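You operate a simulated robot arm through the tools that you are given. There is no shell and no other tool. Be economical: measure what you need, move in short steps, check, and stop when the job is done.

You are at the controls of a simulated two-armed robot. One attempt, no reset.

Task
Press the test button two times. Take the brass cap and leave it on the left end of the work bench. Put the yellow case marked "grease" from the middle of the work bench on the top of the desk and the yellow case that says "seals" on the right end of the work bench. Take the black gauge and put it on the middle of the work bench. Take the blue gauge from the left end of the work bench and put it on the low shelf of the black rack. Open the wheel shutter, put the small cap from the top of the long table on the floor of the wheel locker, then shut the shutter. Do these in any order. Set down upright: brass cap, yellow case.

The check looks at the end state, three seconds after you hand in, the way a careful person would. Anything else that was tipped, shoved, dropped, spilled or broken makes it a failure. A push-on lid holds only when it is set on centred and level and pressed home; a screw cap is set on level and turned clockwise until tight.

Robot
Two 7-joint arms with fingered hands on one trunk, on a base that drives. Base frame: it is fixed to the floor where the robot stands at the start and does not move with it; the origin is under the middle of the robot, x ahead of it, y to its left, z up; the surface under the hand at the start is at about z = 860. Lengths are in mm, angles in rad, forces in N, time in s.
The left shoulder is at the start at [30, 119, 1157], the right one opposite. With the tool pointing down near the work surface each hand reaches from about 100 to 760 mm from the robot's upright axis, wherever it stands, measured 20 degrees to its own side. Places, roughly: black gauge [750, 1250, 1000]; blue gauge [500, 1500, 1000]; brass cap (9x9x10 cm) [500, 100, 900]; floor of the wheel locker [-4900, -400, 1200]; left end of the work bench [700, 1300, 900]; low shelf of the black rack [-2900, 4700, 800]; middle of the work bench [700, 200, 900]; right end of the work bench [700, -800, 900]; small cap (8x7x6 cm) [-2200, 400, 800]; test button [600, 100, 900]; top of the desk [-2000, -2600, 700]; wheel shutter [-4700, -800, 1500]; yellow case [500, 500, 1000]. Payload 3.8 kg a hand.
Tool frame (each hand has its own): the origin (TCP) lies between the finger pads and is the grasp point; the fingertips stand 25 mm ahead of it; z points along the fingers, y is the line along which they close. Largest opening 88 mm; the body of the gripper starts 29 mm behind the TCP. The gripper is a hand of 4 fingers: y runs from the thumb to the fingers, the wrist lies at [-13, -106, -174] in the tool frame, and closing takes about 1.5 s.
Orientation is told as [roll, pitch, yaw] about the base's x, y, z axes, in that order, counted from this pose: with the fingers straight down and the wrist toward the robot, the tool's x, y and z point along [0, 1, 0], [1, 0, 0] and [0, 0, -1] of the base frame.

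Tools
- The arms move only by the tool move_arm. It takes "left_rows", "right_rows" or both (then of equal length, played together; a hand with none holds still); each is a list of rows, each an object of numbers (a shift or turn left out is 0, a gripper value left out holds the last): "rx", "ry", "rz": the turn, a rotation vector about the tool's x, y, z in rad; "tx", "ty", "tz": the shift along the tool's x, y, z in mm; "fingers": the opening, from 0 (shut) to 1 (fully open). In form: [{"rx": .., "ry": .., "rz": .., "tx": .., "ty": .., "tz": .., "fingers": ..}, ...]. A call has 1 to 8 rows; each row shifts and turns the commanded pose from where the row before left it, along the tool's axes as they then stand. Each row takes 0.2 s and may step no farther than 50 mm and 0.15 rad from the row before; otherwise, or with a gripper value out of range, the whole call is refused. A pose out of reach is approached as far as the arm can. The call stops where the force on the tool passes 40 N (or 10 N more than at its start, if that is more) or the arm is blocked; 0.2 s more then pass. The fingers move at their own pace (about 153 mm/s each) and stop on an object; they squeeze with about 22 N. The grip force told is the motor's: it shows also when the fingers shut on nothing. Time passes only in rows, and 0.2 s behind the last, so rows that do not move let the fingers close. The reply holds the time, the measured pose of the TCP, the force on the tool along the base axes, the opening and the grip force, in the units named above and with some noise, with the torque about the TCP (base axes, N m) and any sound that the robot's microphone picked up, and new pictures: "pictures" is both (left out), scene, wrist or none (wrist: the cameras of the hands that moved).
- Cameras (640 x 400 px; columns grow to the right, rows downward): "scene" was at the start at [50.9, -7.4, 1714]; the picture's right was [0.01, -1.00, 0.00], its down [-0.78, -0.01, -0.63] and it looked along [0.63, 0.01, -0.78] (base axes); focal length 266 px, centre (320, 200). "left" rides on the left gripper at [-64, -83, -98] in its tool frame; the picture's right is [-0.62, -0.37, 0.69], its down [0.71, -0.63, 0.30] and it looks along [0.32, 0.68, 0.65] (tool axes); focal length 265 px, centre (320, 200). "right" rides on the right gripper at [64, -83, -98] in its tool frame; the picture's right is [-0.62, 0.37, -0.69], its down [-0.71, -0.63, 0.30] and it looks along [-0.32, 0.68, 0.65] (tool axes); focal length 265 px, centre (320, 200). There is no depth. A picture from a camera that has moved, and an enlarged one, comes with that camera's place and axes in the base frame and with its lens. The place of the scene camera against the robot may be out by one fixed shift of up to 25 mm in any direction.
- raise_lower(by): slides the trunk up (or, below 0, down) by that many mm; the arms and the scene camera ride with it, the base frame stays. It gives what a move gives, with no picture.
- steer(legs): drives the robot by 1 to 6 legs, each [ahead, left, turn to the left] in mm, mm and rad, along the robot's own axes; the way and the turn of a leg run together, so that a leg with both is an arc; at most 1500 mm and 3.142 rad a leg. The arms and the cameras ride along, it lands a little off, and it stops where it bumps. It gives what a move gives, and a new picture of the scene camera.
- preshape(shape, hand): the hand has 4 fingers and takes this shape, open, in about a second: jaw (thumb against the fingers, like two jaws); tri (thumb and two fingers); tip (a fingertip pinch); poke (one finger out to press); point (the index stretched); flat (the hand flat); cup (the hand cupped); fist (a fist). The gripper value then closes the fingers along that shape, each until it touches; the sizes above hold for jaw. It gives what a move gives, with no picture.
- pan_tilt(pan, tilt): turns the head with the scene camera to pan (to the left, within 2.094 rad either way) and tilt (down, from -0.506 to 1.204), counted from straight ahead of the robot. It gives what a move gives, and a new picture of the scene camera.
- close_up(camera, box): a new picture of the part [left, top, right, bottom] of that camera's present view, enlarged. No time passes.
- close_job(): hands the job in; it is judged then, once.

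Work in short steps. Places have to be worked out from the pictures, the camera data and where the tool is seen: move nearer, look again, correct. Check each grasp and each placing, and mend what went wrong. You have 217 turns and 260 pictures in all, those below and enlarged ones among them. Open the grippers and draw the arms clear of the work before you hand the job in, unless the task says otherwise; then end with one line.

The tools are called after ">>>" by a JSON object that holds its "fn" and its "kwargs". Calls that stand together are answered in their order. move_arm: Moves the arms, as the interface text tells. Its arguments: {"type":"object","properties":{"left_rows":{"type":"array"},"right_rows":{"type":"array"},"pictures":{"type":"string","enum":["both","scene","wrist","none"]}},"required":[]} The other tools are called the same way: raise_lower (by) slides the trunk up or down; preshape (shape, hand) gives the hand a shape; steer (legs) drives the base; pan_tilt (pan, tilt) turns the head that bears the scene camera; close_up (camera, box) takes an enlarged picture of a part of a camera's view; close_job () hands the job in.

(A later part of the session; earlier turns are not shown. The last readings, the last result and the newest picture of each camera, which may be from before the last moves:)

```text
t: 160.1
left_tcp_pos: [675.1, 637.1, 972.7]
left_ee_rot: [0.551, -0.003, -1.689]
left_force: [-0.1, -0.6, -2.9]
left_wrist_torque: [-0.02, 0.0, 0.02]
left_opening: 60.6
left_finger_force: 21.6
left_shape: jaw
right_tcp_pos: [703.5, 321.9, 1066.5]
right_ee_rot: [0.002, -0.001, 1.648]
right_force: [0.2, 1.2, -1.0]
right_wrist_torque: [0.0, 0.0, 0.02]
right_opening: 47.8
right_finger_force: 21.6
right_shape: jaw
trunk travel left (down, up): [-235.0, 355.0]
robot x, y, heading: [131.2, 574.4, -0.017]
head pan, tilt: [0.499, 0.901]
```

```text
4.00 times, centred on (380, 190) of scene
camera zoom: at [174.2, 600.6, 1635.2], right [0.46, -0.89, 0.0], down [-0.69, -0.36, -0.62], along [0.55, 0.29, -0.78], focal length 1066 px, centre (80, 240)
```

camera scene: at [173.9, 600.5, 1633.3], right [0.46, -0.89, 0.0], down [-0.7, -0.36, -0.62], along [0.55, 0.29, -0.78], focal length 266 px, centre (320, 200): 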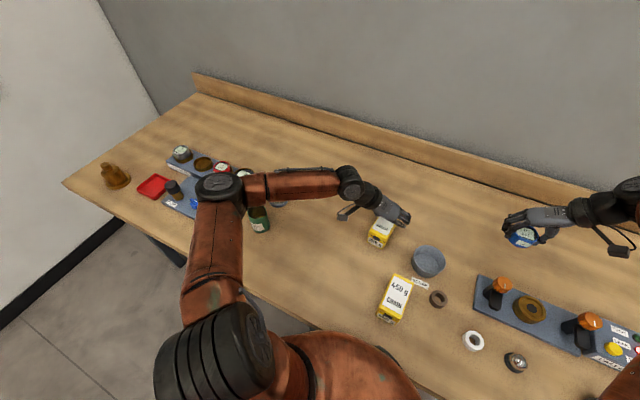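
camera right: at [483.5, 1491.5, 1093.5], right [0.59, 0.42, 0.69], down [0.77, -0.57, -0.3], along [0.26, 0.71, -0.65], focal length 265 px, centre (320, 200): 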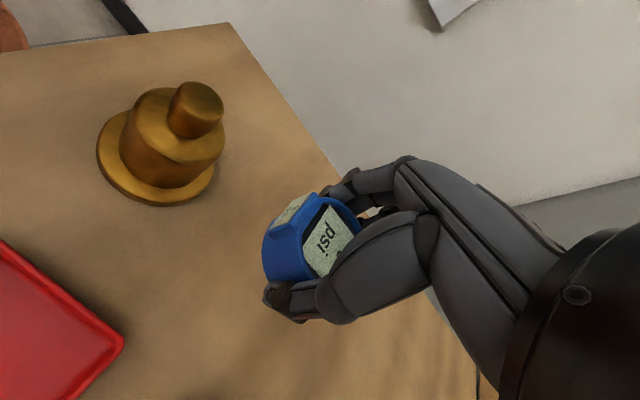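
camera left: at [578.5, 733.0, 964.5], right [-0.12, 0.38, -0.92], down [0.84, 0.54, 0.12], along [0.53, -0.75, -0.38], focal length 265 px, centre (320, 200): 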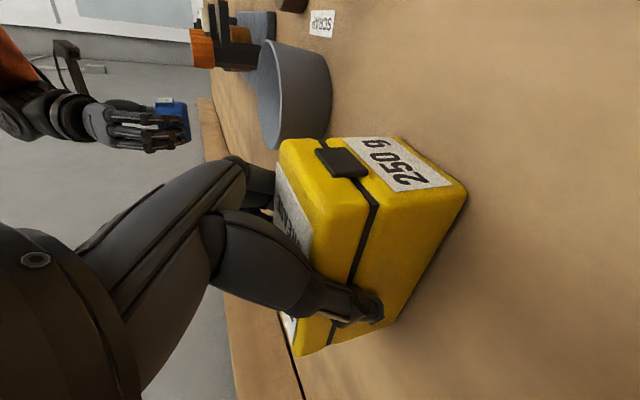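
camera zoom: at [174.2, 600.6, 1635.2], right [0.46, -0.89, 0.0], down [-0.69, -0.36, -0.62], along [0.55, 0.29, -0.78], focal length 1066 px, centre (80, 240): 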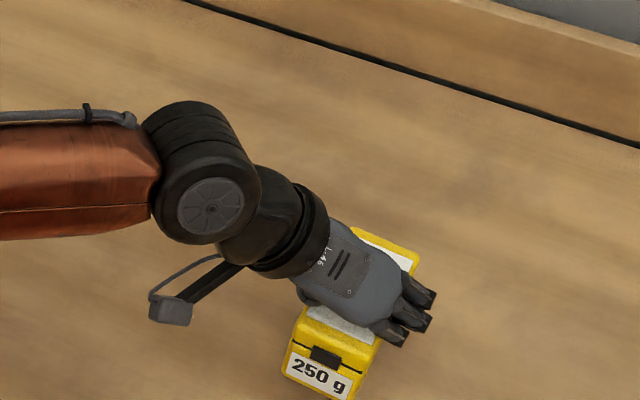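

Held level. Raise the trunk further, then back away from the bench and look around the room.

>>> {"fn": "raise_lower", "kwargs": {"by": 120}}

>>> {"fn": "steer", "kwargs": {"legs": [[-700, 0, 0], [0, 0, 1.4]]}}

>>> {"fn": "pan_tilt", "kwargs": {"pan": 0.0, "tilt": 0.15}}

```text
t: 161.6
left_tcp_pos: [675.0, 637.1, 1092.4]
left_ee_rot: [0.551, -0.003, -1.69]
left_force: [0.5, -1.1, -2.0]
left_wrist_torque: [-0.03, -0.05, 0.0]
left_opening: 60.5
left_finger_force: 21.6
left_shape: jaw
right_tcp_pos: [703.8, 324.3, 1185.6]
right_ee_rot: [0.002, -0.002, 1.648]
right_force: [-0.2, 0.3, -1.5]
right_wrist_torque: [-0.01, -0.04, 0.02]
right_opening: 47.9
right_finger_force: 22.3
right_shape: jaw
trunk travel left (down, up): [-355.0, 235.0]
robot x, y, heading: [128.0, 575.4, -0.017]
head pan, tilt: [0.499, 0.901]
```

```text
t: 168.8
left_tcp_pos: [-551.7, 1127.9, 1092.4]
left_ee_rot: [0.552, -0.003, -0.254]
left_force: [0.7, -0.2, -2.3]
left_wrist_torque: [-0.02, 0.01, -0.03]
left_opening: 60.7
left_finger_force: 22.0
left_shape: jaw
right_tcp_pos: [-236.8, 1113.6, 1186.8]
right_ee_rot: [0.001, -0.002, 3.082]
right_force: [0.1, -0.4, -1.5]
right_wrist_torque: [0.0, -0.02, 0.01]
right_opening: 47.4
right_finger_force: 22.2
right_shape: jaw
trunk travel left (down, up): [-355.0, 235.0]
robot x, y, heading: [-559.5, 578.5, 1.415]
head pan, tilt: [0.499, 0.901]
camera scene: at [-595.5, 624.5, 1755.3], right [0.94, 0.34, 0.0], down [0.27, -0.74, -0.62], along [-0.21, 0.58, -0.78], focal length 266 px, centre (320, 200)
```

scene: 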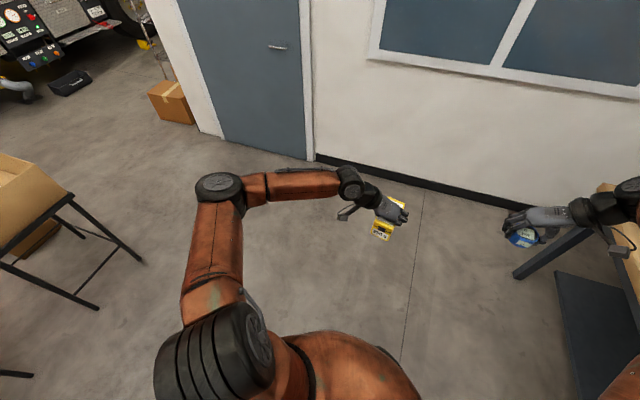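

```text
t: 169.9
left_tcp_pos: [-551.8, 1127.2, 1093.6]
left_ee_rot: [0.55, -0.003, -0.252]
left_force: [0.4, 0.2, -3.0]
left_wrist_torque: [-0.01, -0.01, 0.01]
left_opening: 60.6
left_finger_force: 22.0
left_shape: jaw
right_tcp_pos: [-237.4, 1112.6, 1185.9]
right_ee_rot: [0.001, -0.001, 3.083]
right_force: [-1.2, 0.2, -2.3]
right_wrist_torque: [0.0, -0.02, -0.01]
right_opening: 47.7
right_finger_force: 21.6
right_shape: jaw
trunk travel left (down, up): [-355.0, 235.0]
robot x, y, heading: [-559.3, 582.0, 1.421]
head pan, tilt: [0.0, 0.15]
camera scene: at [-555.8, 645.2, 1821.5], right [0.99, -0.15, 0.0], down [-0.02, -0.15, -0.99], along [0.15, 0.98, -0.15], focal length 266 px, centre (320, 200)
```

scene: 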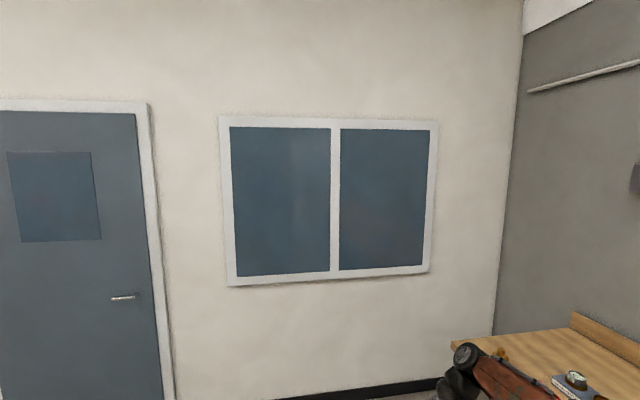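

Look around to the left (toward −x).

>>> {"fn": "pan_tilt", "kwargs": {"pan": 0.95, "tilt": 0.35}}

>>> {"fn": "pan_tilt", "kwargs": {"pan": 2.0, "tilt": 0.35}}

```text
t: 171.2
left_tcp_pos: [-551.8, 1127.3, 1093.7]
left_ee_rot: [0.551, -0.002, -0.255]
left_force: [-0.6, -0.3, -1.5]
left_wrist_torque: [-0.03, 0.0, 0.0]
left_opening: 60.5
left_finger_force: 22.3
left_shape: jaw
right_tcp_pos: [-236.7, 1114.3, 1186.4]
right_ee_rot: [0.003, -0.003, 3.084]
right_force: [0.0, 0.4, -1.8]
right_wrist_torque: [0.01, 0.02, 0.03]
right_opening: 47.8
right_finger_force: 21.7
right_shape: jaw
trunk travel left (down, up): [-355.0, 235.0]
robot x, y, heading: [-562.8, 577.0, 1.411]
head pan, tilt: [0.949, 0.351]
camera scene: at [-636.3, 618.6, 1802.9], right [0.7, 0.71, 0.0], down [0.25, -0.24, -0.94], along [-0.67, 0.66, -0.34], focal length 266 px, centre (320, 200)
```

scene: 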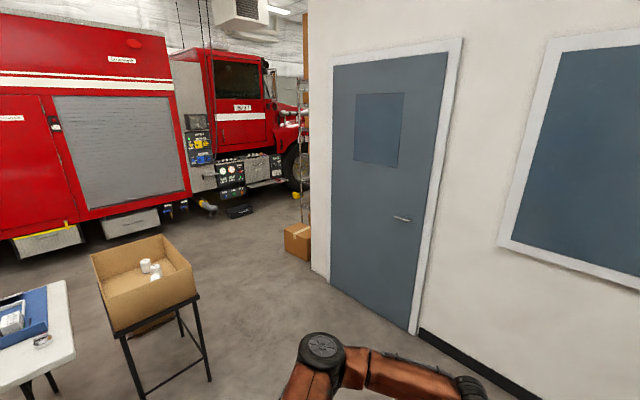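

```text
t: 172.5
left_tcp_pos: [-552.5, 1127.0, 1092.2]
left_ee_rot: [0.551, -0.002, -0.253]
left_force: [-0.1, 0.4, -3.2]
left_wrist_torque: [0.0, 0.0, -0.01]
left_opening: 60.5
left_finger_force: 22.3
left_shape: jaw
right_tcp_pos: [-237.7, 1113.3, 1186.4]
right_ee_rot: [0.001, -0.003, 3.083]
right_force: [0.2, 0.3, -1.9]
right_wrist_torque: [0.01, 0.05, 0.02]
right_opening: 47.9
right_finger_force: 21.8
right_shape: jaw
trunk travel left (down, up): [-355.0, 235.0]
robot x, y, heading: [-562.1, 582.1, 1.415]
head pan, tilt: [2.0, 0.351]
camera scene: at [-659.4, 528.1, 1802.9], right [-0.27, 0.96, 0.0], down [0.33, 0.09, -0.94], along [-0.9, -0.26, -0.34], focal length 266 px, centre (320, 200)
```

scene: 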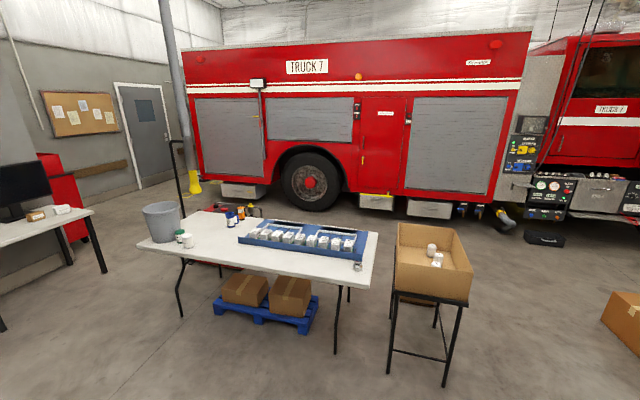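

Layout: fire truck at x≈−4700, long table (x<−2000, y −1360…420), desk beyond at y≈−2200…; bench items done. Go first to the desk with GREASE: turn to face −y and drive to about (−1450,−900).

>>> {"fn": "steer", "kwargs": {"legs": [[0, 0, -2.985], [1480, 0, 0], [0, -890, 0]]}}

>>> {"fn": "pan_tilt", "kwargs": {"pan": -0.2, "tilt": 0.45}}

```text
t: 191.3
left_tcp_pos: [-1421.4, -1469.5, 1095.0]
left_ee_rot: [0.552, -0.004, 3.033]
left_force: [0.1, 0.1, -2.3]
left_wrist_torque: [0.03, 0.0, 0.0]
left_opening: 60.6
left_finger_force: 21.9
left_shape: jaw
right_tcp_pos: [-1733.7, -1501.0, 1186.8]
right_ee_rot: [0.001, -0.001, 0.086]
right_force: [-0.1, -0.5, -1.2]
right_wrist_torque: [-0.01, -0.01, -0.01]
right_opening: 47.0
right_finger_force: 21.8
right_shape: jaw
trunk travel left (down, up): [-355.0, 235.0]
robot x, y, heading: [-1487.3, -924.2, -1.579]
head pan, tilt: [2.0, 0.351]
camera scene: at [-1409.6, -877.8, 1803.0], right [0.41, -0.91, 0.0], down [-0.31, -0.14, -0.94], along [0.86, 0.38, -0.34], focal length 266 px, centre (320, 200)
```

scene: 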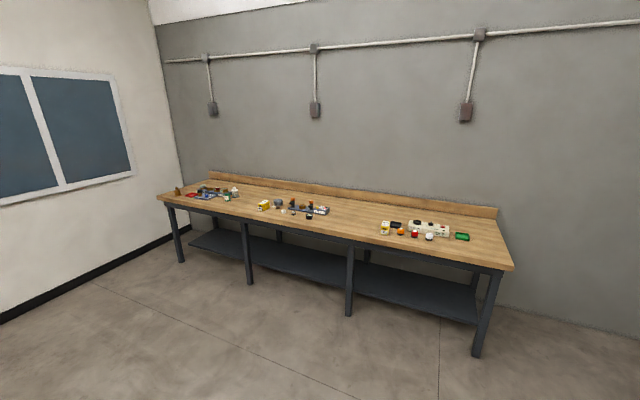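

```text
t: 193.4
left_tcp_pos: [-1420.5, -1468.3, 1092.7]
left_ee_rot: [0.55, -0.004, 3.032]
left_force: [-0.2, 0.4, -1.9]
left_wrist_torque: [0.03, 0.0, 0.0]
left_opening: 60.4
left_finger_force: 21.6
left_shape: jaw
right_tcp_pos: [-1734.2, -1500.7, 1186.1]
right_ee_rot: [0.001, 0.0, 0.085]
right_force: [-0.4, -0.2, -1.4]
right_wrist_torque: [0.01, 0.02, -0.03]
right_opening: 46.7
right_finger_force: 22.0
right_shape: jaw
trunk travel left (down, up): [-355.0, 235.0]
robot x, y, heading: [-1490.0, -929.2, -1.579]
head pan, tilt: [-0.201, 0.45]
camera scene: at [-1513.4, -1005.7, 1793.6], right [-0.98, 0.21, 0.0], down [0.09, 0.43, -0.9], along [-0.19, -0.88, -0.44], focal length 266 px, centre (320, 200)
```

scene: 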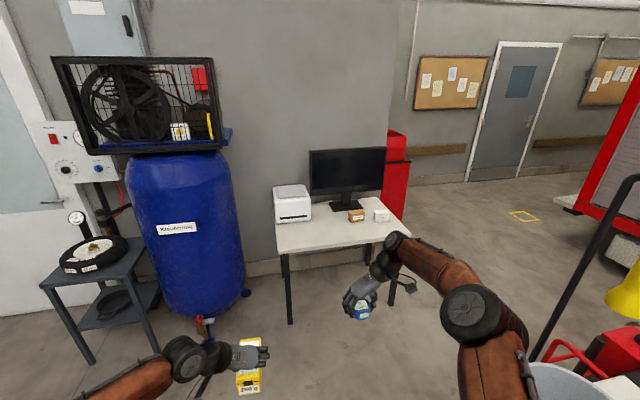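

Desk front edge y≈−2467, free front-left area; target ≈(−1700,−2600). Drive there in safe legs.

>>> {"fn": "steer", "kwargs": {"legs": [[760, 0, 0], [0, -276, 0.008], [360, 0, 0]]}}

>>> {"fn": "pan_tilt", "kwargs": {"pan": 0.0, "tilt": 0.85}}

```text
t: 200.8
left_tcp_pos: [-1705.3, -2569.8, 1093.8]
left_ee_rot: [0.552, -0.004, 3.03]
left_force: [0.0, -1.1, -3.1]
left_wrist_torque: [0.03, 0.03, -0.01]
left_opening: 60.7
left_finger_force: 21.9
left_shape: jaw
right_tcp_pos: [-2018.9, -2600.2, 1186.9]
right_ee_rot: [0.003, -0.001, 0.082]
right_force: [0.3, -0.3, -0.8]
right_wrist_torque: [0.01, 0.02, -0.01]
right_opening: 46.6
right_finger_force: 22.4
right_shape: jaw
trunk travel left (down, up): [-355.0, 235.0]
robot x, y, heading: [-1773.3, -2025.6, -1.588]
head pan, tilt: [-0.201, 0.45]
camera scene: at [-1797.2, -2106.3, 1793.6], right [-0.98, 0.21, 0.0], down [0.09, 0.43, -0.9], along [-0.19, -0.88, -0.44], focal length 266 px, centre (320, 200)
```

scene: 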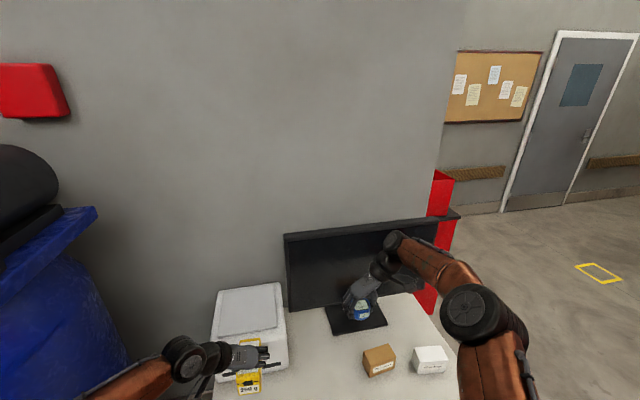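

```text
t: 201.7
left_tcp_pos: [-1706.5, -2568.9, 1093.2]
left_ee_rot: [0.552, -0.003, 3.031]
left_force: [1.1, 0.7, -2.1]
left_wrist_torque: [0.05, -0.03, -0.02]
left_opening: 60.8
left_finger_force: 22.2
left_shape: jaw
right_tcp_pos: [-2019.2, -2599.4, 1187.1]
right_ee_rot: [0.002, -0.003, 0.083]
right_force: [0.7, 0.9, -2.3]
right_wrist_torque: [0.0, -0.01, -0.02]
right_opening: 46.8
right_finger_force: 22.0
right_shape: jaw
trunk travel left (down, up): [-355.0, 235.0]
robot x, y, heading: [-1772.6, -2024.6, -1.581]
head pan, tilt: [0.0, 0.85]
camera scene: at [-1778.8, -2093.7, 1759.3], right [-1.0, 0.01, 0.0], down [0.01, 0.75, -0.66], along [-0.01, -0.66, -0.75], focal length 266 px, centre (320, 200)
```

scene: 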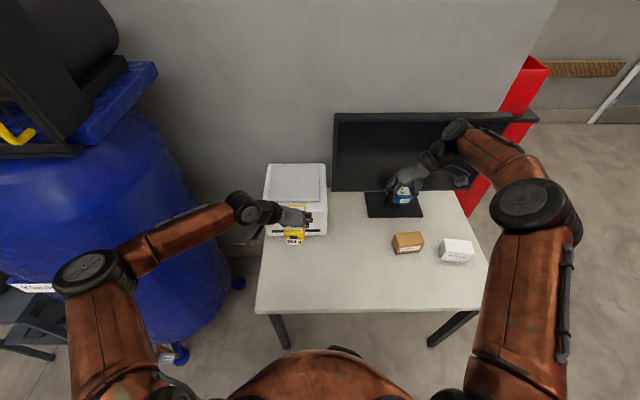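

Position good: case at (−1706,−2581) over free desk area. Lower the trunk 300 mm.

>>> {"fn": "raise_lower", "kwargs": {"by": -300}}

>>> {"fn": "close_up", "kwargs": {"camera": "left", "box": [0, 0, 640, 400]}}

```text
t: 204.7
left_tcp_pos: [-1705.9, -2569.0, 794.5]
left_ee_rot: [0.556, -0.007, 3.03]
left_force: [2.3, -0.8, 9.3]
left_wrist_torque: [0.16, 0.17, -0.08]
left_opening: 60.8
left_finger_force: 21.9
left_shape: jaw
right_tcp_pos: [-2018.9, -2599.5, 886.6]
right_ee_rot: [0.001, -0.001, 0.083]
right_force: [0.2, -0.6, -1.8]
right_wrist_torque: [-0.01, -0.01, 0.0]
right_opening: 46.5
right_finger_force: 21.9
right_shape: jaw
trunk travel left (down, up): [-55.0, 535.0]
robot x, y, heading: [-1773.1, -2024.9, -1.587]
head pan, tilt: [0.0, 0.85]
```

```text
1.00 times, centred on (320, 200) of left (not enlarged: the box is as wide or as high as the picture)
camera zoom: at [-1610.5, -2472.5, 845.2], right [0.38, 0.12, -0.92], down [0.54, -0.83, 0.12], along [-0.75, -0.54, -0.38], focal length 265 px, centre (320, 200)
```

zoom: 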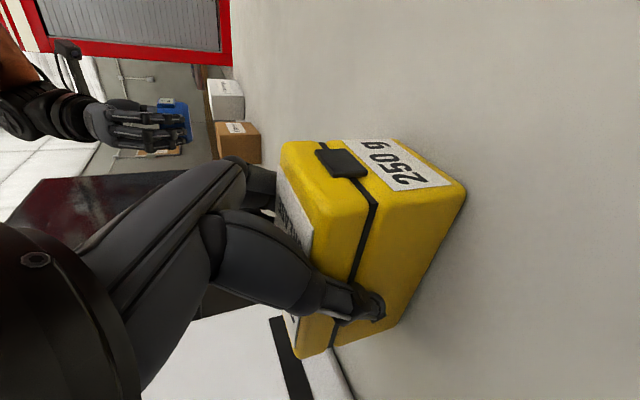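

The case is already on the desk (desk ≈740, 9 N contact). Release and raise.

>>> {"fn": "move_arm", "kwargs": {"left_rows": [{"fingers": 1}, {}, {}, {}], "pictures": "none"}}

>>> {"fn": "raise_lower", "kwargs": {"by": 250}}

>>> {"fn": "close_up", "kwargs": {"camera": "scene", "box": [220, 150, 480, 313]}}

```text
t: 205.7
left_tcp_pos: [-1707.6, -2569.2, 794.2]
left_ee_rot: [0.553, -0.004, 3.028]
left_force: [-1.0, -0.5, 9.0]
left_wrist_torque: [0.13, -0.18, 0.04]
left_opening: 87.9
left_finger_force: 0.0
left_shape: jaw
right_tcp_pos: [-2020.1, -2598.8, 886.9]
right_ee_rot: [0.003, -0.003, 0.084]
right_force: [0.5, -0.4, -1.7]
right_wrist_torque: [0.01, 0.0, 0.01]
right_opening: 46.8
right_finger_force: 21.8
right_shape: jaw
trunk travel left (down, up): [-55.0, 535.0]
robot x, y, heading: [-1770.9, -2025.0, -1.583]
head pan, tilt: [0.0, 0.85]
```

```text
t: 208.3
left_tcp_pos: [-1705.6, -2570.2, 1042.9]
left_ee_rot: [0.552, -0.001, 3.029]
left_force: [0.5, 0.8, 0.3]
left_wrist_torque: [-0.02, 0.01, -0.02]
left_opening: 87.8
left_finger_force: 0.1
left_shape: jaw
right_tcp_pos: [-2019.4, -2599.6, 1137.4]
right_ee_rot: [0.002, -0.002, 0.083]
right_force: [-0.4, 0.2, -2.6]
right_wrist_torque: [0.03, 0.03, 0.0]
right_opening: 46.9
right_finger_force: 22.4
right_shape: jaw
trunk travel left (down, up): [-305.0, 285.0]
robot x, y, heading: [-1770.7, -2026.0, -1.588]
head pan, tilt: [0.0, 0.85]
```

```text
2.45 times, centred on (350, 232) of scene
camera zoom: at [-1778.8, -2093.8, 1709.1], right [-1.0, 0.01, 0.0], down [0.01, 0.75, -0.66], along [-0.01, -0.66, -0.75], focal length 654 px, centre (246, 123)
```

zoom: 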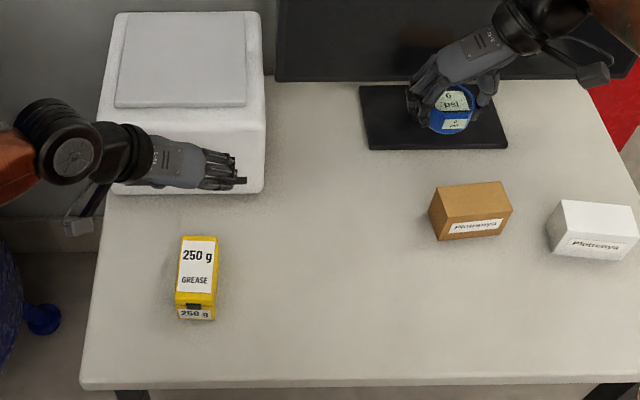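

GREASE is on the desk. Next the blue gauge to the rack: back off, turn around, drive up the aisle to y≈1700.

>>> {"fn": "steer", "kwargs": {"legs": [[-500, 0, 0], [0, 450, 0], [0, 0, 3.141], [1500, 0, 0], [1500, 0, 0], [225, 0, 0]]}}

```text
t: 236.4
left_tcp_pos: [-1450.3, 2228.4, 1050.6]
left_ee_rot: [0.566, -0.005, -0.097]
left_force: [-0.6, 0.4, 0.3]
left_wrist_torque: [-0.04, 0.0, 0.0]
left_opening: 87.9
left_finger_force: 0.0
left_shape: jaw
right_tcp_pos: [-1138.0, 2254.3, 1134.9]
right_ee_rot: [0.017, 0.001, -3.035]
right_force: [-0.1, 1.2, -1.9]
right_wrist_torque: [0.0, -0.03, 0.01]
right_opening: 46.3
right_finger_force: 21.7
right_shape: jaw
trunk travel left (down, up): [-305.0, 285.0]
robot x, y, heading: [-1373.6, 1700.4, 1.578]
head pan, tilt: [0.0, 0.85]
stopped in leg 6: the robot was blocked; the commanded pose is now the measured one
camera scene: at [-1383.3, 1728.1, 1710.0], right [1.0, 0.0, 0.0], down [0.0, -0.74, -0.67], along [0.0, 0.67, -0.74], focal length 266 px, centre (320, 200)
```

scene: 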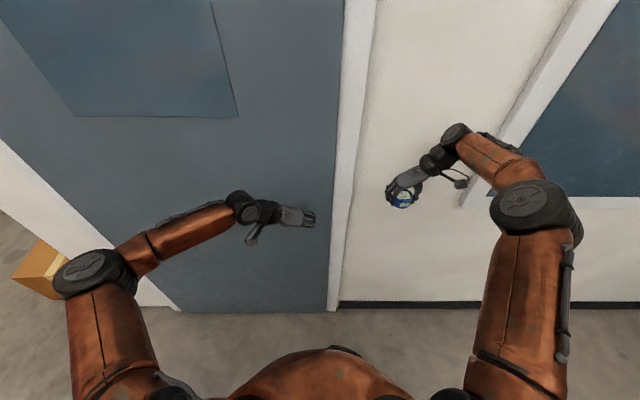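

Touched the wall slightly; back off, turn left, and drive west through the gap.

>>> {"fn": "steer", "kwargs": {"legs": [[-300, 0, 0], [0, 0, 1.571], [0, -200, 0], [1500, 0, 0], [700, 0, 0], [0, 0, -1.571]]}}

>>> {"fn": "pan_tilt", "kwargs": {"pan": -0.2, "tilt": 0.3}}

```text
t: 257.9
left_tcp_pos: [-3671.7, 2083.9, 1043.6]
left_ee_rot: [0.552, -0.004, -0.053]
left_force: [-0.4, 0.0, 0.5]
left_wrist_torque: [0.02, 0.02, 0.02]
left_opening: 87.9
left_finger_force: 0.0
left_shape: jaw
right_tcp_pos: [-3359.8, 2123.8, 1125.2]
right_ee_rot: [0.033, -0.005, -2.993]
right_force: [-0.6, 0.6, -2.1]
right_wrist_torque: [0.02, 0.02, 0.0]
right_opening: 45.5
right_finger_force: 22.1
right_shape: jaw
trunk travel left (down, up): [-305.0, 285.0]
robot x, y, heading: [-3575.4, 1543.0, 1.609]
head pan, tilt: [0.0, 0.85]
camera scene: at [-3580.5, 1595.7, 1709.2], right [1.0, 0.05, 0.0], down [0.03, -0.75, -0.66], along [-0.03, 0.66, -0.75], focal length 266 px, centre (320, 200)
```

scene: 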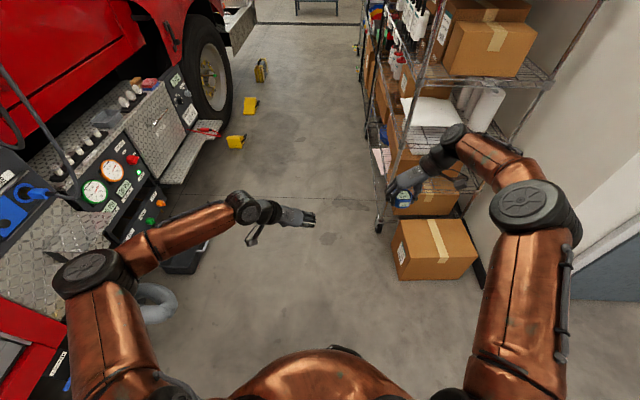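

```text
t: 258.8
left_tcp_pos: [-3670.7, 2083.5, 1043.6]
left_ee_rot: [0.551, -0.004, -0.053]
left_force: [-1.4, 0.5, 0.1]
left_wrist_torque: [-0.04, 0.0, 0.0]
left_opening: 87.9
left_finger_force: 0.0
left_shape: jaw
right_tcp_pos: [-3359.2, 2123.7, 1125.6]
right_ee_rot: [0.03, -0.005, -2.992]
right_force: [-0.2, -0.8, -1.8]
right_wrist_torque: [0.01, -0.01, 0.01]
right_opening: 45.5
right_finger_force: 21.9
right_shape: jaw
trunk travel left (down, up): [-305.0, 285.0]
robot x, y, heading: [-3572.6, 1548.2, 1.617]
head pan, tilt: [-0.201, 0.3]
camera scene: at [-3562.7, 1609.9, 1757.5], right [0.99, -0.15, 0.0], down [-0.05, -0.29, -0.95], along [0.15, 0.94, -0.3], focal length 266 px, centre (320, 200)
```

scene: 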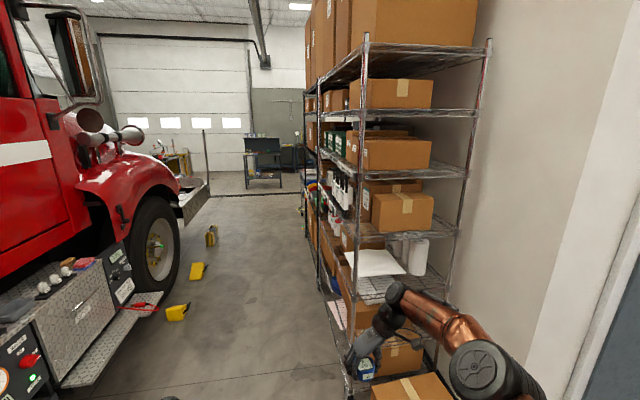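

The black rack is further along this aisle (~1 m wide clear). I'll pull both hands in, then go sideways facing the racks.

>>> {"fn": "move_arm", "kwargs": {"left_rows": [{"ry": -0.138, "tx": -20, "ty": -20}, {"ry": -0.138, "tx": -20, "ty": -20}, {"ry": -0.138, "tx": -20, "ty": -20}, {"ry": -0.138, "tx": -20, "ty": -20}, {"tx": -25, "ty": -20}, {"tx": -25, "ty": -20}, {"tx": -25, "ty": -20}, {"tx": -25, "ty": -20}], "right_rows": [{"tx": 25, "ty": -12}, {"tx": 25, "ty": -12}, {"tx": 25, "ty": -12}, {"tx": 25, "ty": -12}, {"tx": 25, "ty": -12}, {"tx": 25, "ty": -12}, {"tx": 25, "ty": -12}, {"tx": 25, "ty": -12}], "pictures": "none"}}

>>> {"fn": "close_up", "kwargs": {"camera": "scene", "box": [240, 60, 480, 260]}}

```text
t: 260.6
left_tcp_pos: [-3839.6, 1917.1, 1015.8]
left_ee_rot: [0.001, -0.004, -0.056]
left_force: [0.7, -0.3, 0.9]
left_wrist_torque: [0.02, -0.02, 0.01]
left_opening: 87.9
left_finger_force: 0.1
left_shape: jaw
right_tcp_pos: [-3235.8, 1937.7, 1132.5]
right_ee_rot: [0.028, -0.004, -2.995]
right_force: [-0.1, 0.1, -1.4]
right_wrist_torque: [0.01, 0.01, -0.01]
right_opening: 45.6
right_finger_force: 21.7
right_shape: jaw
trunk travel left (down, up): [-305.0, 285.0]
robot x, y, heading: [-3571.0, 1547.0, 1.617]
head pan, tilt: [-0.201, 0.3]
```

```text
2.00 times, centred on (360, 160) of scene
camera zoom: at [-3562.9, 1607.7, 1757.7], right [0.99, -0.15, 0.0], down [-0.05, -0.29, -0.96], along [0.15, 0.94, -0.29], focal length 533 px, centre (240, 280)
```

zoom: 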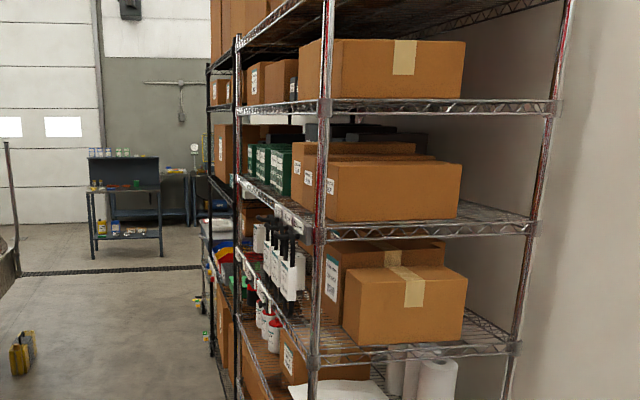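

Turn to face the racks and go sideways along the aisle to y≈4550.

>>> {"fn": "steer", "kwargs": {"legs": [[0, 0, -1.617], [-190, 0, 0], [0, 1500, 0], [0, 1450, 0]]}}

>>> {"fn": "pan_tilt", "kwargs": {"pan": 0.0, "tilt": 0.55}}

```text
t: 280.1
left_tcp_pos: [-3461.9, 4777.2, 1014.8]
left_ee_rot: [0.0, -0.002, -1.658]
left_force: [0.1, -0.1, -0.8]
left_wrist_torque: [-0.02, -0.03, -0.04]
left_opening: 88.0
left_finger_force: 0.0
left_shape: jaw
right_tcp_pos: [-3461.1, 4172.1, 1131.5]
right_ee_rot: [0.031, -0.006, 1.687]
right_force: [0.0, -0.2, -1.3]
right_wrist_torque: [0.0, 0.01, -0.01]
right_opening: 45.2
right_finger_force: 22.3
right_shape: jaw
trunk travel left (down, up): [-305.0, 285.0]
robot x, y, heading: [-3842.7, 4525.1, 0.011]
head pan, tilt: [-0.201, 0.3]
camera scene: at [-3777.2, 4496.9, 1757.6], right [-0.19, -0.98, 0.0], down [-0.29, 0.05, -0.96], along [0.94, -0.18, -0.3], focal length 266 px, centre (320, 200)
```

scene: 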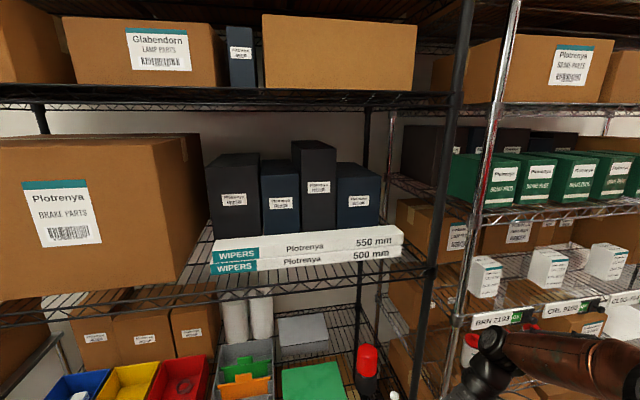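

```text
t: 280.8
left_tcp_pos: [-3463.9, 4776.9, 1013.7]
left_ee_rot: [0.002, -0.003, -1.658]
left_force: [0.6, 0.7, -0.4]
left_wrist_torque: [-0.02, -0.02, 0.03]
left_opening: 87.9
left_finger_force: 0.0
left_shape: jaw
right_tcp_pos: [-3461.1, 4172.2, 1131.0]
right_ee_rot: [0.032, -0.005, 1.688]
right_force: [0.2, 0.2, -0.8]
right_wrist_torque: [-0.02, 0.04, -0.01]
right_opening: 45.1
right_finger_force: 22.0
right_shape: jaw
trunk travel left (down, up): [-305.0, 285.0]
robot x, y, heading: [-3843.1, 4520.9, 0.016]
head pan, tilt: [0.0, 0.55]
camera scene: at [-3779.1, 4515.0, 1734.7], right [0.01, -1.0, 0.0], down [-0.52, -0.01, -0.85], along [0.85, 0.01, -0.52], focal length 266 px, centre (320, 200)
```

scene: 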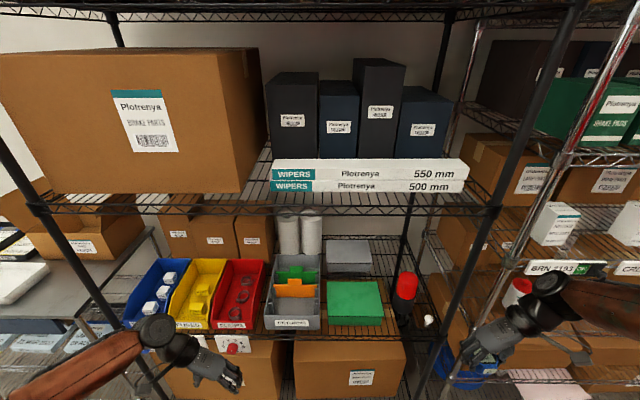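

The bin shelf (z≈820) is the low shelf. Zoom to find a free spot for the gauge.

>>> {"fn": "close_up", "kwargs": {"camera": "scene", "box": [250, 200, 490, 350]}}

```text
2.67 times, centred on (370, 275) of scene
camera zoom: at [-3779.1, 4515.0, 1734.7], right [0.01, -1.0, 0.0], down [-0.52, -0.01, -0.85], along [0.85, 0.01, -0.52], focal length 710 px, centre (187, 0)
```

zoom: 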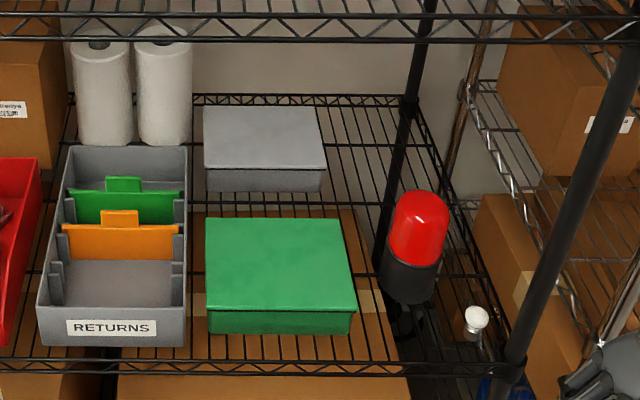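

Plan: set the gauge on the free front-right spot of the shelf (between green box and red beacon), right hand yaw ≈0. Rotate the right hand and level it.

>>> {"fn": "move_arm", "kwargs": {"right_rows": [{"ry": -0.031, "rx": 0.005}, {"rz": 0.148}, {"rz": 0.148}, {"rz": 0.148}, {"rz": 0.148}, {"rz": 0.148}, {"rz": 0.148}, {"rz": 0.148}], "pictures": "none"}}

>>> {"fn": "move_arm", "kwargs": {"right_rows": [{"rz": 0.148}, {"rz": 0.148}, {"rz": 0.148}, {"rz": 0.1}], "pictures": "none"}}

>>> {"fn": "steer", "kwargs": {"legs": [[130, -110, -0.015]]}}

>>> {"fn": "close_up", "kwargs": {"camera": "right", "box": [0, 0, 640, 400]}}

```text
t: 282.6
left_tcp_pos: [-3463.5, 4779.0, 1015.7]
left_ee_rot: [0.0, -0.004, -1.658]
left_force: [-0.3, 0.4, 0.6]
left_wrist_torque: [0.0, -0.01, 0.01]
left_opening: 87.8
left_finger_force: 0.0
left_shape: jaw
right_tcp_pos: [-3460.2, 4170.5, 1131.5]
right_ee_rot: [-0.001, 0.0, 0.647]
right_force: [0.8, 0.0, -1.3]
right_wrist_torque: [0.01, -0.01, -0.02]
right_opening: 45.2
right_finger_force: 22.1
right_shape: jaw
trunk travel left (down, up): [-305.0, 285.0]
robot x, y, heading: [-3846.3, 4523.8, 0.015]
head pan, tilt: [0.0, 0.55]
```

```text
t: 283.6
left_tcp_pos: [-3462.4, 4777.8, 1015.8]
left_ee_rot: [0.0, -0.003, -1.658]
left_force: [0.1, 0.0, -0.3]
left_wrist_torque: [0.04, 0.03, -0.01]
left_opening: 88.1
left_finger_force: 0.0
left_shape: jaw
right_tcp_pos: [-3461.1, 4171.7, 1133.4]
right_ee_rot: [0.002, -0.002, 0.106]
right_force: [0.5, 0.8, -1.4]
right_wrist_torque: [-0.03, -0.02, -0.01]
right_opening: 45.0
right_finger_force: 22.0
right_shape: jaw
trunk travel left (down, up): [-305.0, 285.0]
robot x, y, heading: [-3843.1, 4521.0, 0.018]
head pan, tilt: [0.0, 0.55]
```

```text
t: 285.1
left_tcp_pos: [-3321.9, 4658.3, 1013.8]
left_ee_rot: [0.0, -0.002, -1.676]
left_force: [0.2, -0.3, -0.8]
left_wrist_torque: [0.0, -0.02, 0.0]
left_opening: 88.2
left_finger_force: 0.1
left_shape: jaw
right_tcp_pos: [-3330.6, 4051.4, 1132.9]
right_ee_rot: [0.003, 0.002, 0.089]
right_force: [0.0, 0.8, -1.1]
right_wrist_torque: [0.03, 0.01, 0.04]
right_opening: 45.2
right_finger_force: 22.4
right_shape: jaw
trunk travel left (down, up): [-305.0, 285.0]
robot x, y, heading: [-3709.5, 4411.0, -0.001]
head pan, tilt: [0.0, 0.55]
camera scene: at [-3641.9, 4400.7, 1734.6], right [0.0, -1.0, 0.0], down [-0.52, 0.0, -0.85], along [0.85, 0.0, -0.52], focal length 266 px, centre (320, 200)
```

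scene: 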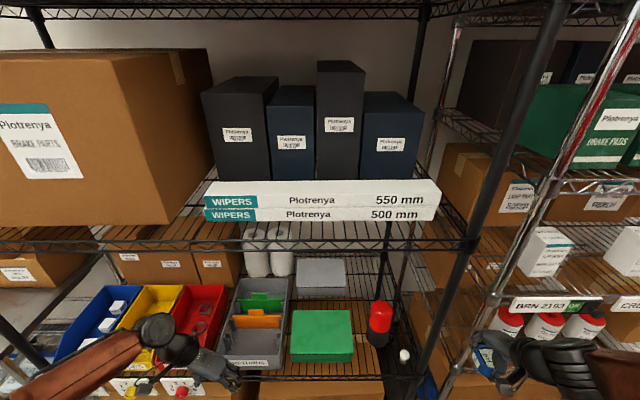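

```text
1.00 times, centred on (320, 200) of right (not enlarged: the box is as wide or as high as the picture)
camera zoom: at [-3418.4, 4109.0, 1230.6], right [0.42, -0.59, 0.69], down [-0.56, -0.77, -0.3], along [0.71, -0.26, -0.65], focal length 265 px, centre (320, 200)
```

zoom: 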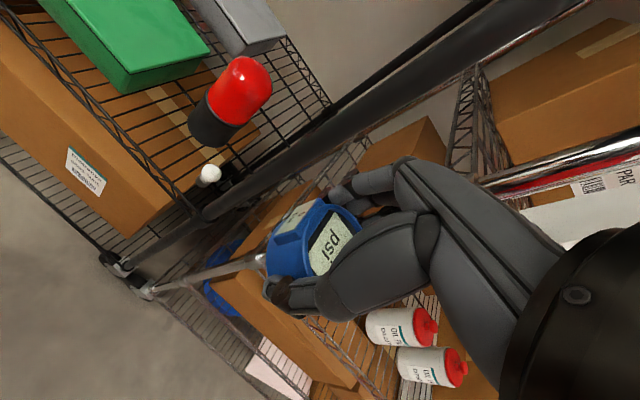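

Free gap between green box (y>4307) and beacon (y<4223), front edge x≈−3217: target TCP ≈(−3176,4263). Shift base left 60, move hand laterally and lower it outside the rack first.

>>> {"fn": "steer", "kwargs": {"legs": [[0, 60, 0]]}}

>>> {"fn": "move_arm", "kwargs": {"right_rows": [{"rz": 0.08, "tx": 38}, {"tx": 38}, {"tx": 38}, {"tx": 38}, {"tz": 48}, {"tz": 48}, {"tz": 48}, {"tz": 48}], "pictures": "wrist"}}

```text
t: 286.1
left_tcp_pos: [-3321.1, 4720.4, 1014.9]
left_ee_rot: [-0.002, -0.005, -1.675]
left_force: [0.3, 0.2, 0.4]
left_wrist_torque: [-0.04, -0.03, -0.04]
left_opening: 87.9
left_finger_force: 0.0
left_shape: jaw
right_tcp_pos: [-3330.6, 4115.8, 1133.7]
right_ee_rot: [-0.001, 0.002, 0.088]
right_force: [-0.4, -0.2, -1.6]
right_wrist_torque: [0.02, -0.01, 0.04]
right_opening: 45.1
right_finger_force: 22.1
right_shape: jaw
trunk travel left (down, up): [-305.0, 285.0]
robot x, y, heading: [-3708.0, 4470.2, -0.008]
head pan, tilt: [0.0, 0.55]
camera scene: at [-3642.9, 4466.0, 1734.6], right [0.0, -1.0, 0.0], down [-0.52, 0.0, -0.85], along [0.85, -0.01, -0.52], focal length 266 px, centre (320, 200)
```

scene: 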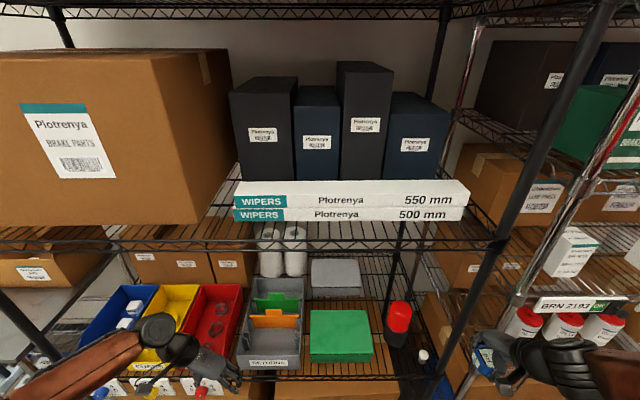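

```text
t: 287.9
left_tcp_pos: [-3321.6, 4720.4, 1014.5]
left_ee_rot: [-0.003, -0.004, -1.677]
left_force: [-0.2, -0.2, -0.8]
left_wrist_torque: [0.02, -0.03, 0.02]
left_opening: 88.1
left_finger_force: 0.1
left_shape: jaw
right_tcp_pos: [-3328.3, 4264.7, 940.1]
right_ee_rot: [0.0, 0.0, 0.008]
right_force: [0.2, 0.2, -0.4]
right_wrist_torque: [0.01, 0.0, 0.04]
right_opening: 45.0
right_finger_force: 22.5
right_shape: jaw
right hand out of reach, approached as far as the arm can: row 4
trunk travel left (down, up): [-305.0, 285.0]
robot x, y, heading: [-3705.3, 4469.3, -0.006]
head pan, tilt: [0.0, 0.55]
camera right: at [-3411.7, 4327.9, 1038.9], right [0.37, -0.62, 0.69], down [-0.62, -0.72, -0.3], along [0.69, -0.32, -0.65], focal length 265 px, centre (320, 200)
```

right: 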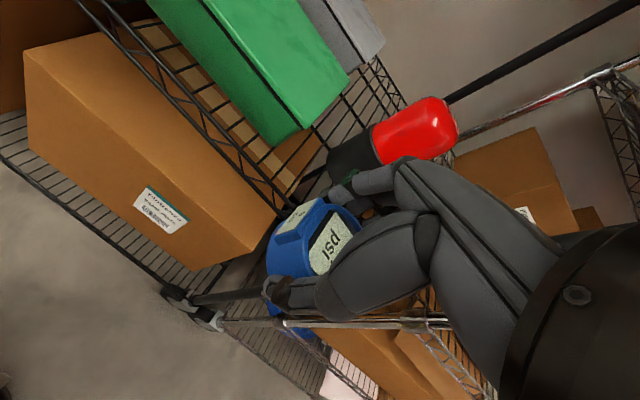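

Geometry confirmed. Move the hand forward 148 mm to over the spot.

>>> {"fn": "move_arm", "kwargs": {"right_rows": [{"ty": 37}, {"ty": 37}, {"ty": 37}, {"ty": 37}, {"tz": 30}], "pictures": "both"}}

```text
t: 289.1
left_tcp_pos: [-3322.2, 4719.8, 1015.1]
left_ee_rot: [0.001, -0.003, -1.676]
left_force: [-0.1, 0.1, 0.1]
left_wrist_torque: [-0.02, 0.02, 0.01]
left_opening: 87.9
left_finger_force: 0.1
left_shape: jaw
right_tcp_pos: [-3182.0, 4267.1, 909.6]
right_ee_rot: [0.0, 0.001, 0.007]
right_force: [-0.6, -1.1, -2.2]
right_wrist_torque: [0.01, -0.05, 0.0]
right_opening: 44.9
right_finger_force: 22.0
right_shape: jaw
trunk travel left (down, up): [-305.0, 285.0]
robot x, y, heading: [-3704.1, 4470.6, -0.006]
head pan, tilt: [0.0, 0.55]
camera scene: at [-3642.5, 4462.8, 1734.6], right [0.0, -1.0, 0.0], down [-0.52, 0.0, -0.85], along [0.85, 0.0, -0.52], focal length 266 px, centre (320, 200)
camera right: at [-3264.8, 4330.4, 1008.0], right [0.37, -0.62, 0.69], down [-0.62, -0.72, -0.3], along [0.69, -0.32, -0.65], focal length 265 px, centre (320, 200)
```

scene: 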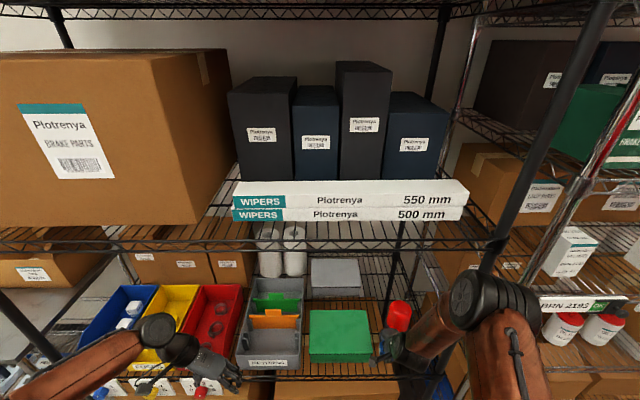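
right: 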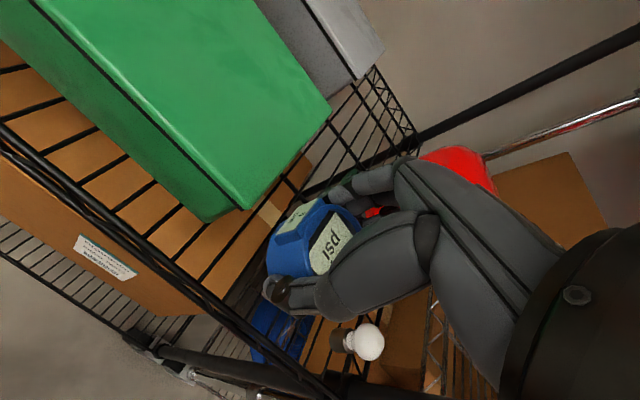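

Shift +16 in x, −5 in y, and lower toward the shelf.

>>> {"fn": "move_arm", "kwargs": {"right_rows": [{"ty": 16, "tx": -5, "tz": 20}, {"tz": 25}, {"tz": 12}, {"tz": 4}, {"tz": 3}], "pictures": "wrist"}}

```text
t: 290.3
left_tcp_pos: [-3322.4, 4719.4, 1015.8]
left_ee_rot: [0.0, -0.006, -1.677]
left_force: [0.4, 0.6, -0.4]
left_wrist_torque: [0.02, 0.01, 0.0]
left_opening: 87.9
left_finger_force: 0.0
left_shape: jaw
right_tcp_pos: [-3167.2, 4260.4, 847.1]
right_ee_rot: [0.0, 0.0, 0.009]
right_force: [0.2, -0.8, -1.5]
right_wrist_torque: [0.02, 0.01, 0.03]
right_opening: 44.8
right_finger_force: 21.6
right_shape: jaw
trunk travel left (down, up): [-305.0, 285.0]
robot x, y, heading: [-3706.0, 4469.9, -0.002]
head pan, tilt: [0.0, 0.55]
camera right: at [-3250.1, 4324.9, 945.2], right [0.37, -0.62, 0.69], down [-0.62, -0.72, -0.3], along [0.69, -0.32, -0.65], focal length 265 px, centre (320, 200)
```

right: 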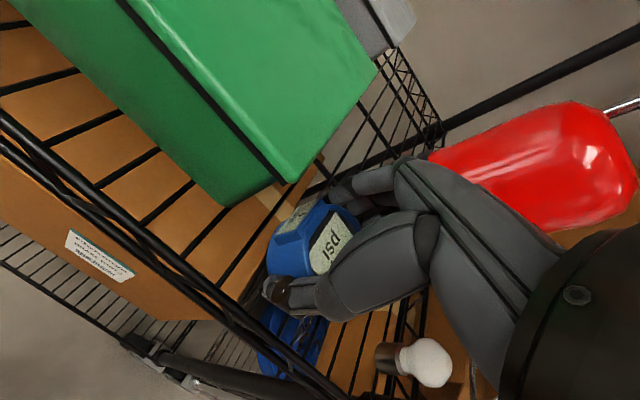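

>>> {"fn": "move_arm", "kwargs": {"right_rows": [{"tz": 3}, {"tz": 3}, {"tz": 3}, {"tz": 2}], "pictures": "none"}}

```text
t: 291.3
left_tcp_pos: [-3321.9, 4720.5, 1015.3]
left_ee_rot: [-0.001, -0.003, -1.678]
left_force: [0.5, -0.6, 0.2]
left_wrist_torque: [0.01, -0.01, 0.01]
left_opening: 88.0
left_finger_force: 0.1
left_shape: jaw
right_tcp_pos: [-3166.9, 4260.5, 836.6]
right_ee_rot: [0.0, 0.001, 0.01]
right_force: [0.0, 0.0, -2.3]
right_wrist_torque: [0.03, -0.03, 0.02]
right_opening: 45.0
right_finger_force: 22.4
right_shape: jaw
trunk travel left (down, up): [-305.0, 285.0]
robot x, y, heading: [-3705.9, 4470.1, -0.002]
head pan, tilt: [0.0, 0.55]
```

>>> {"fn": "move_arm", "kwargs": {"right_rows": [{"tz": 3}, {"tz": 3}, {"tz": 3}, {"tz": 3}, {"tz": 3}], "pictures": "wrist"}}

```text
t: 292.5
left_tcp_pos: [-3324.0, 4720.8, 1016.2]
left_ee_rot: [0.002, -0.005, -1.675]
left_force: [0.2, 0.5, 0.0]
left_wrist_torque: [0.0, 0.01, 0.0]
left_opening: 88.0
left_finger_force: 0.1
left_shape: jaw
right_tcp_pos: [-3167.1, 4262.1, 826.4]
right_ee_rot: [-0.001, -0.011, 0.009]
right_force: [0.3, 2.2, 35.8]
right_wrist_torque: [-0.04, -0.03, 0.09]
right_opening: 45.6
right_finger_force: 21.8
right_shape: jaw
trunk travel left (down, up): [-305.0, 285.0]
robot x, y, heading: [-3711.7, 4470.3, -0.003]
head pan, tilt: [0.0, 0.55]
camera right: at [-3250.8, 4326.0, 923.3], right [0.37, -0.62, 0.7], down [-0.62, -0.72, -0.31], along [0.69, -0.32, -0.65], focal length 265 px, centre (320, 200)
```

right: 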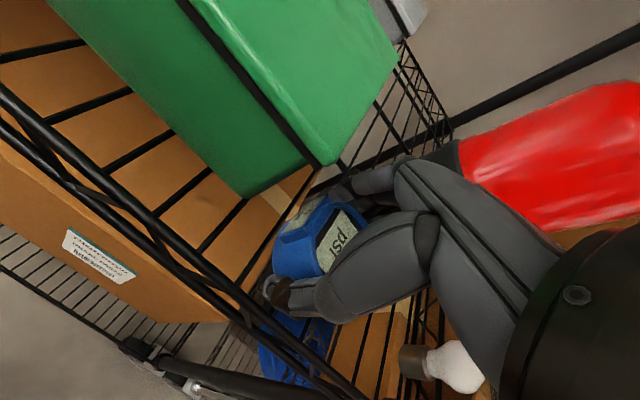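

Contact (36 N). Ease up 3 mm, open moderately and lift straight up.

>>> {"fn": "move_arm", "kwargs": {"right_rows": [{"tz": -3}, {"fingers": 0.72}, {}, {}, {"tz": -20}, {"tz": -40}, {"tz": -40}], "pictures": "wrist"}}

```text
t: 294.1
left_tcp_pos: [-3323.0, 4719.9, 1015.7]
left_ee_rot: [0.0, -0.002, -1.677]
left_force: [-0.4, 0.0, -0.7]
left_wrist_torque: [-0.01, -0.01, -0.03]
left_opening: 88.1
left_finger_force: 0.1
left_shape: jaw
right_tcp_pos: [-3168.8, 4263.1, 924.4]
right_ee_rot: [0.0, 0.004, 0.008]
right_force: [-0.3, -0.6, 0.7]
right_wrist_torque: [0.01, 0.01, 0.02]
right_opening: 63.4
right_finger_force: 0.1
right_shape: jaw
trunk travel left (down, up): [-305.0, 285.0]
robot x, y, heading: [-3706.5, 4470.8, -0.006]
head pan, tilt: [0.0, 0.55]
camera right: at [-3252.2, 4326.8, 1022.5], right [0.38, -0.62, 0.69], down [-0.63, -0.72, -0.3], along [0.68, -0.32, -0.66], focal length 265 px, centre (320, 200)
```

right: 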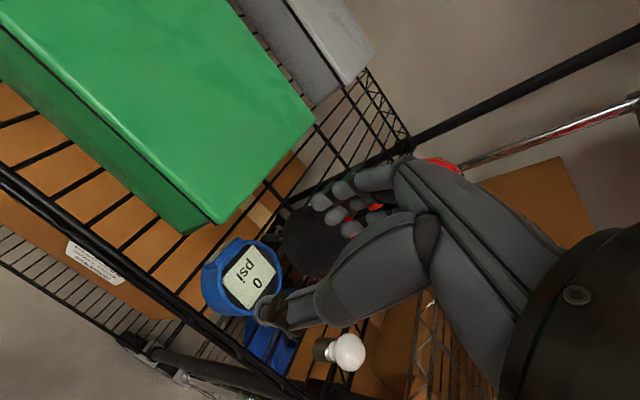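

Blue gauge stands on the low shelf. Withdraw the hand straight back.

>>> {"fn": "move_arm", "kwargs": {"right_rows": [{"ty": -37}, {"ty": -37}, {"ty": -37}, {"ty": -37}, {"ty": -15, "tz": -30, "tx": -30}, {"tz": -40, "tx": -30}, {"tx": -30, "fingers": 1}, {"tx": -30}], "pictures": "none"}}

>>> {"fn": "close_up", "kwargs": {"camera": "scene", "box": [280, 270, 440, 395]}}

```text
t: 295.9
left_tcp_pos: [-3322.8, 4719.2, 1014.3]
left_ee_rot: [-0.001, -0.003, -1.676]
left_force: [-0.8, 0.4, -0.5]
left_wrist_torque: [0.03, -0.01, 0.0]
left_opening: 87.8
left_finger_force: 0.1
left_shape: jaw
right_tcp_pos: [-3330.5, 4138.7, 994.9]
right_ee_rot: [-0.002, 0.001, 0.008]
right_force: [-0.2, -0.4, -0.2]
right_wrist_torque: [0.01, -0.01, 0.01]
right_opening: 88.0
right_finger_force: 0.1
right_shape: jaw
trunk travel left (down, up): [-305.0, 285.0]
robot x, y, heading: [-3703.8, 4475.1, -0.004]
head pan, tilt: [0.0, 0.55]
```

```text
3.20 times, centred on (360, 332) of scene
camera zoom: at [-3644.0, 4462.6, 1734.7], right [0.0, -1.0, 0.0], down [-0.52, 0.0, -0.85], along [0.85, 0.0, -0.52], focal length 852 px, centre (192, -224)
```

zoom: 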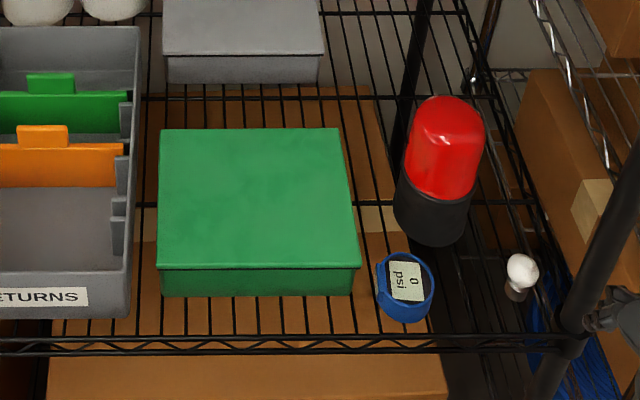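

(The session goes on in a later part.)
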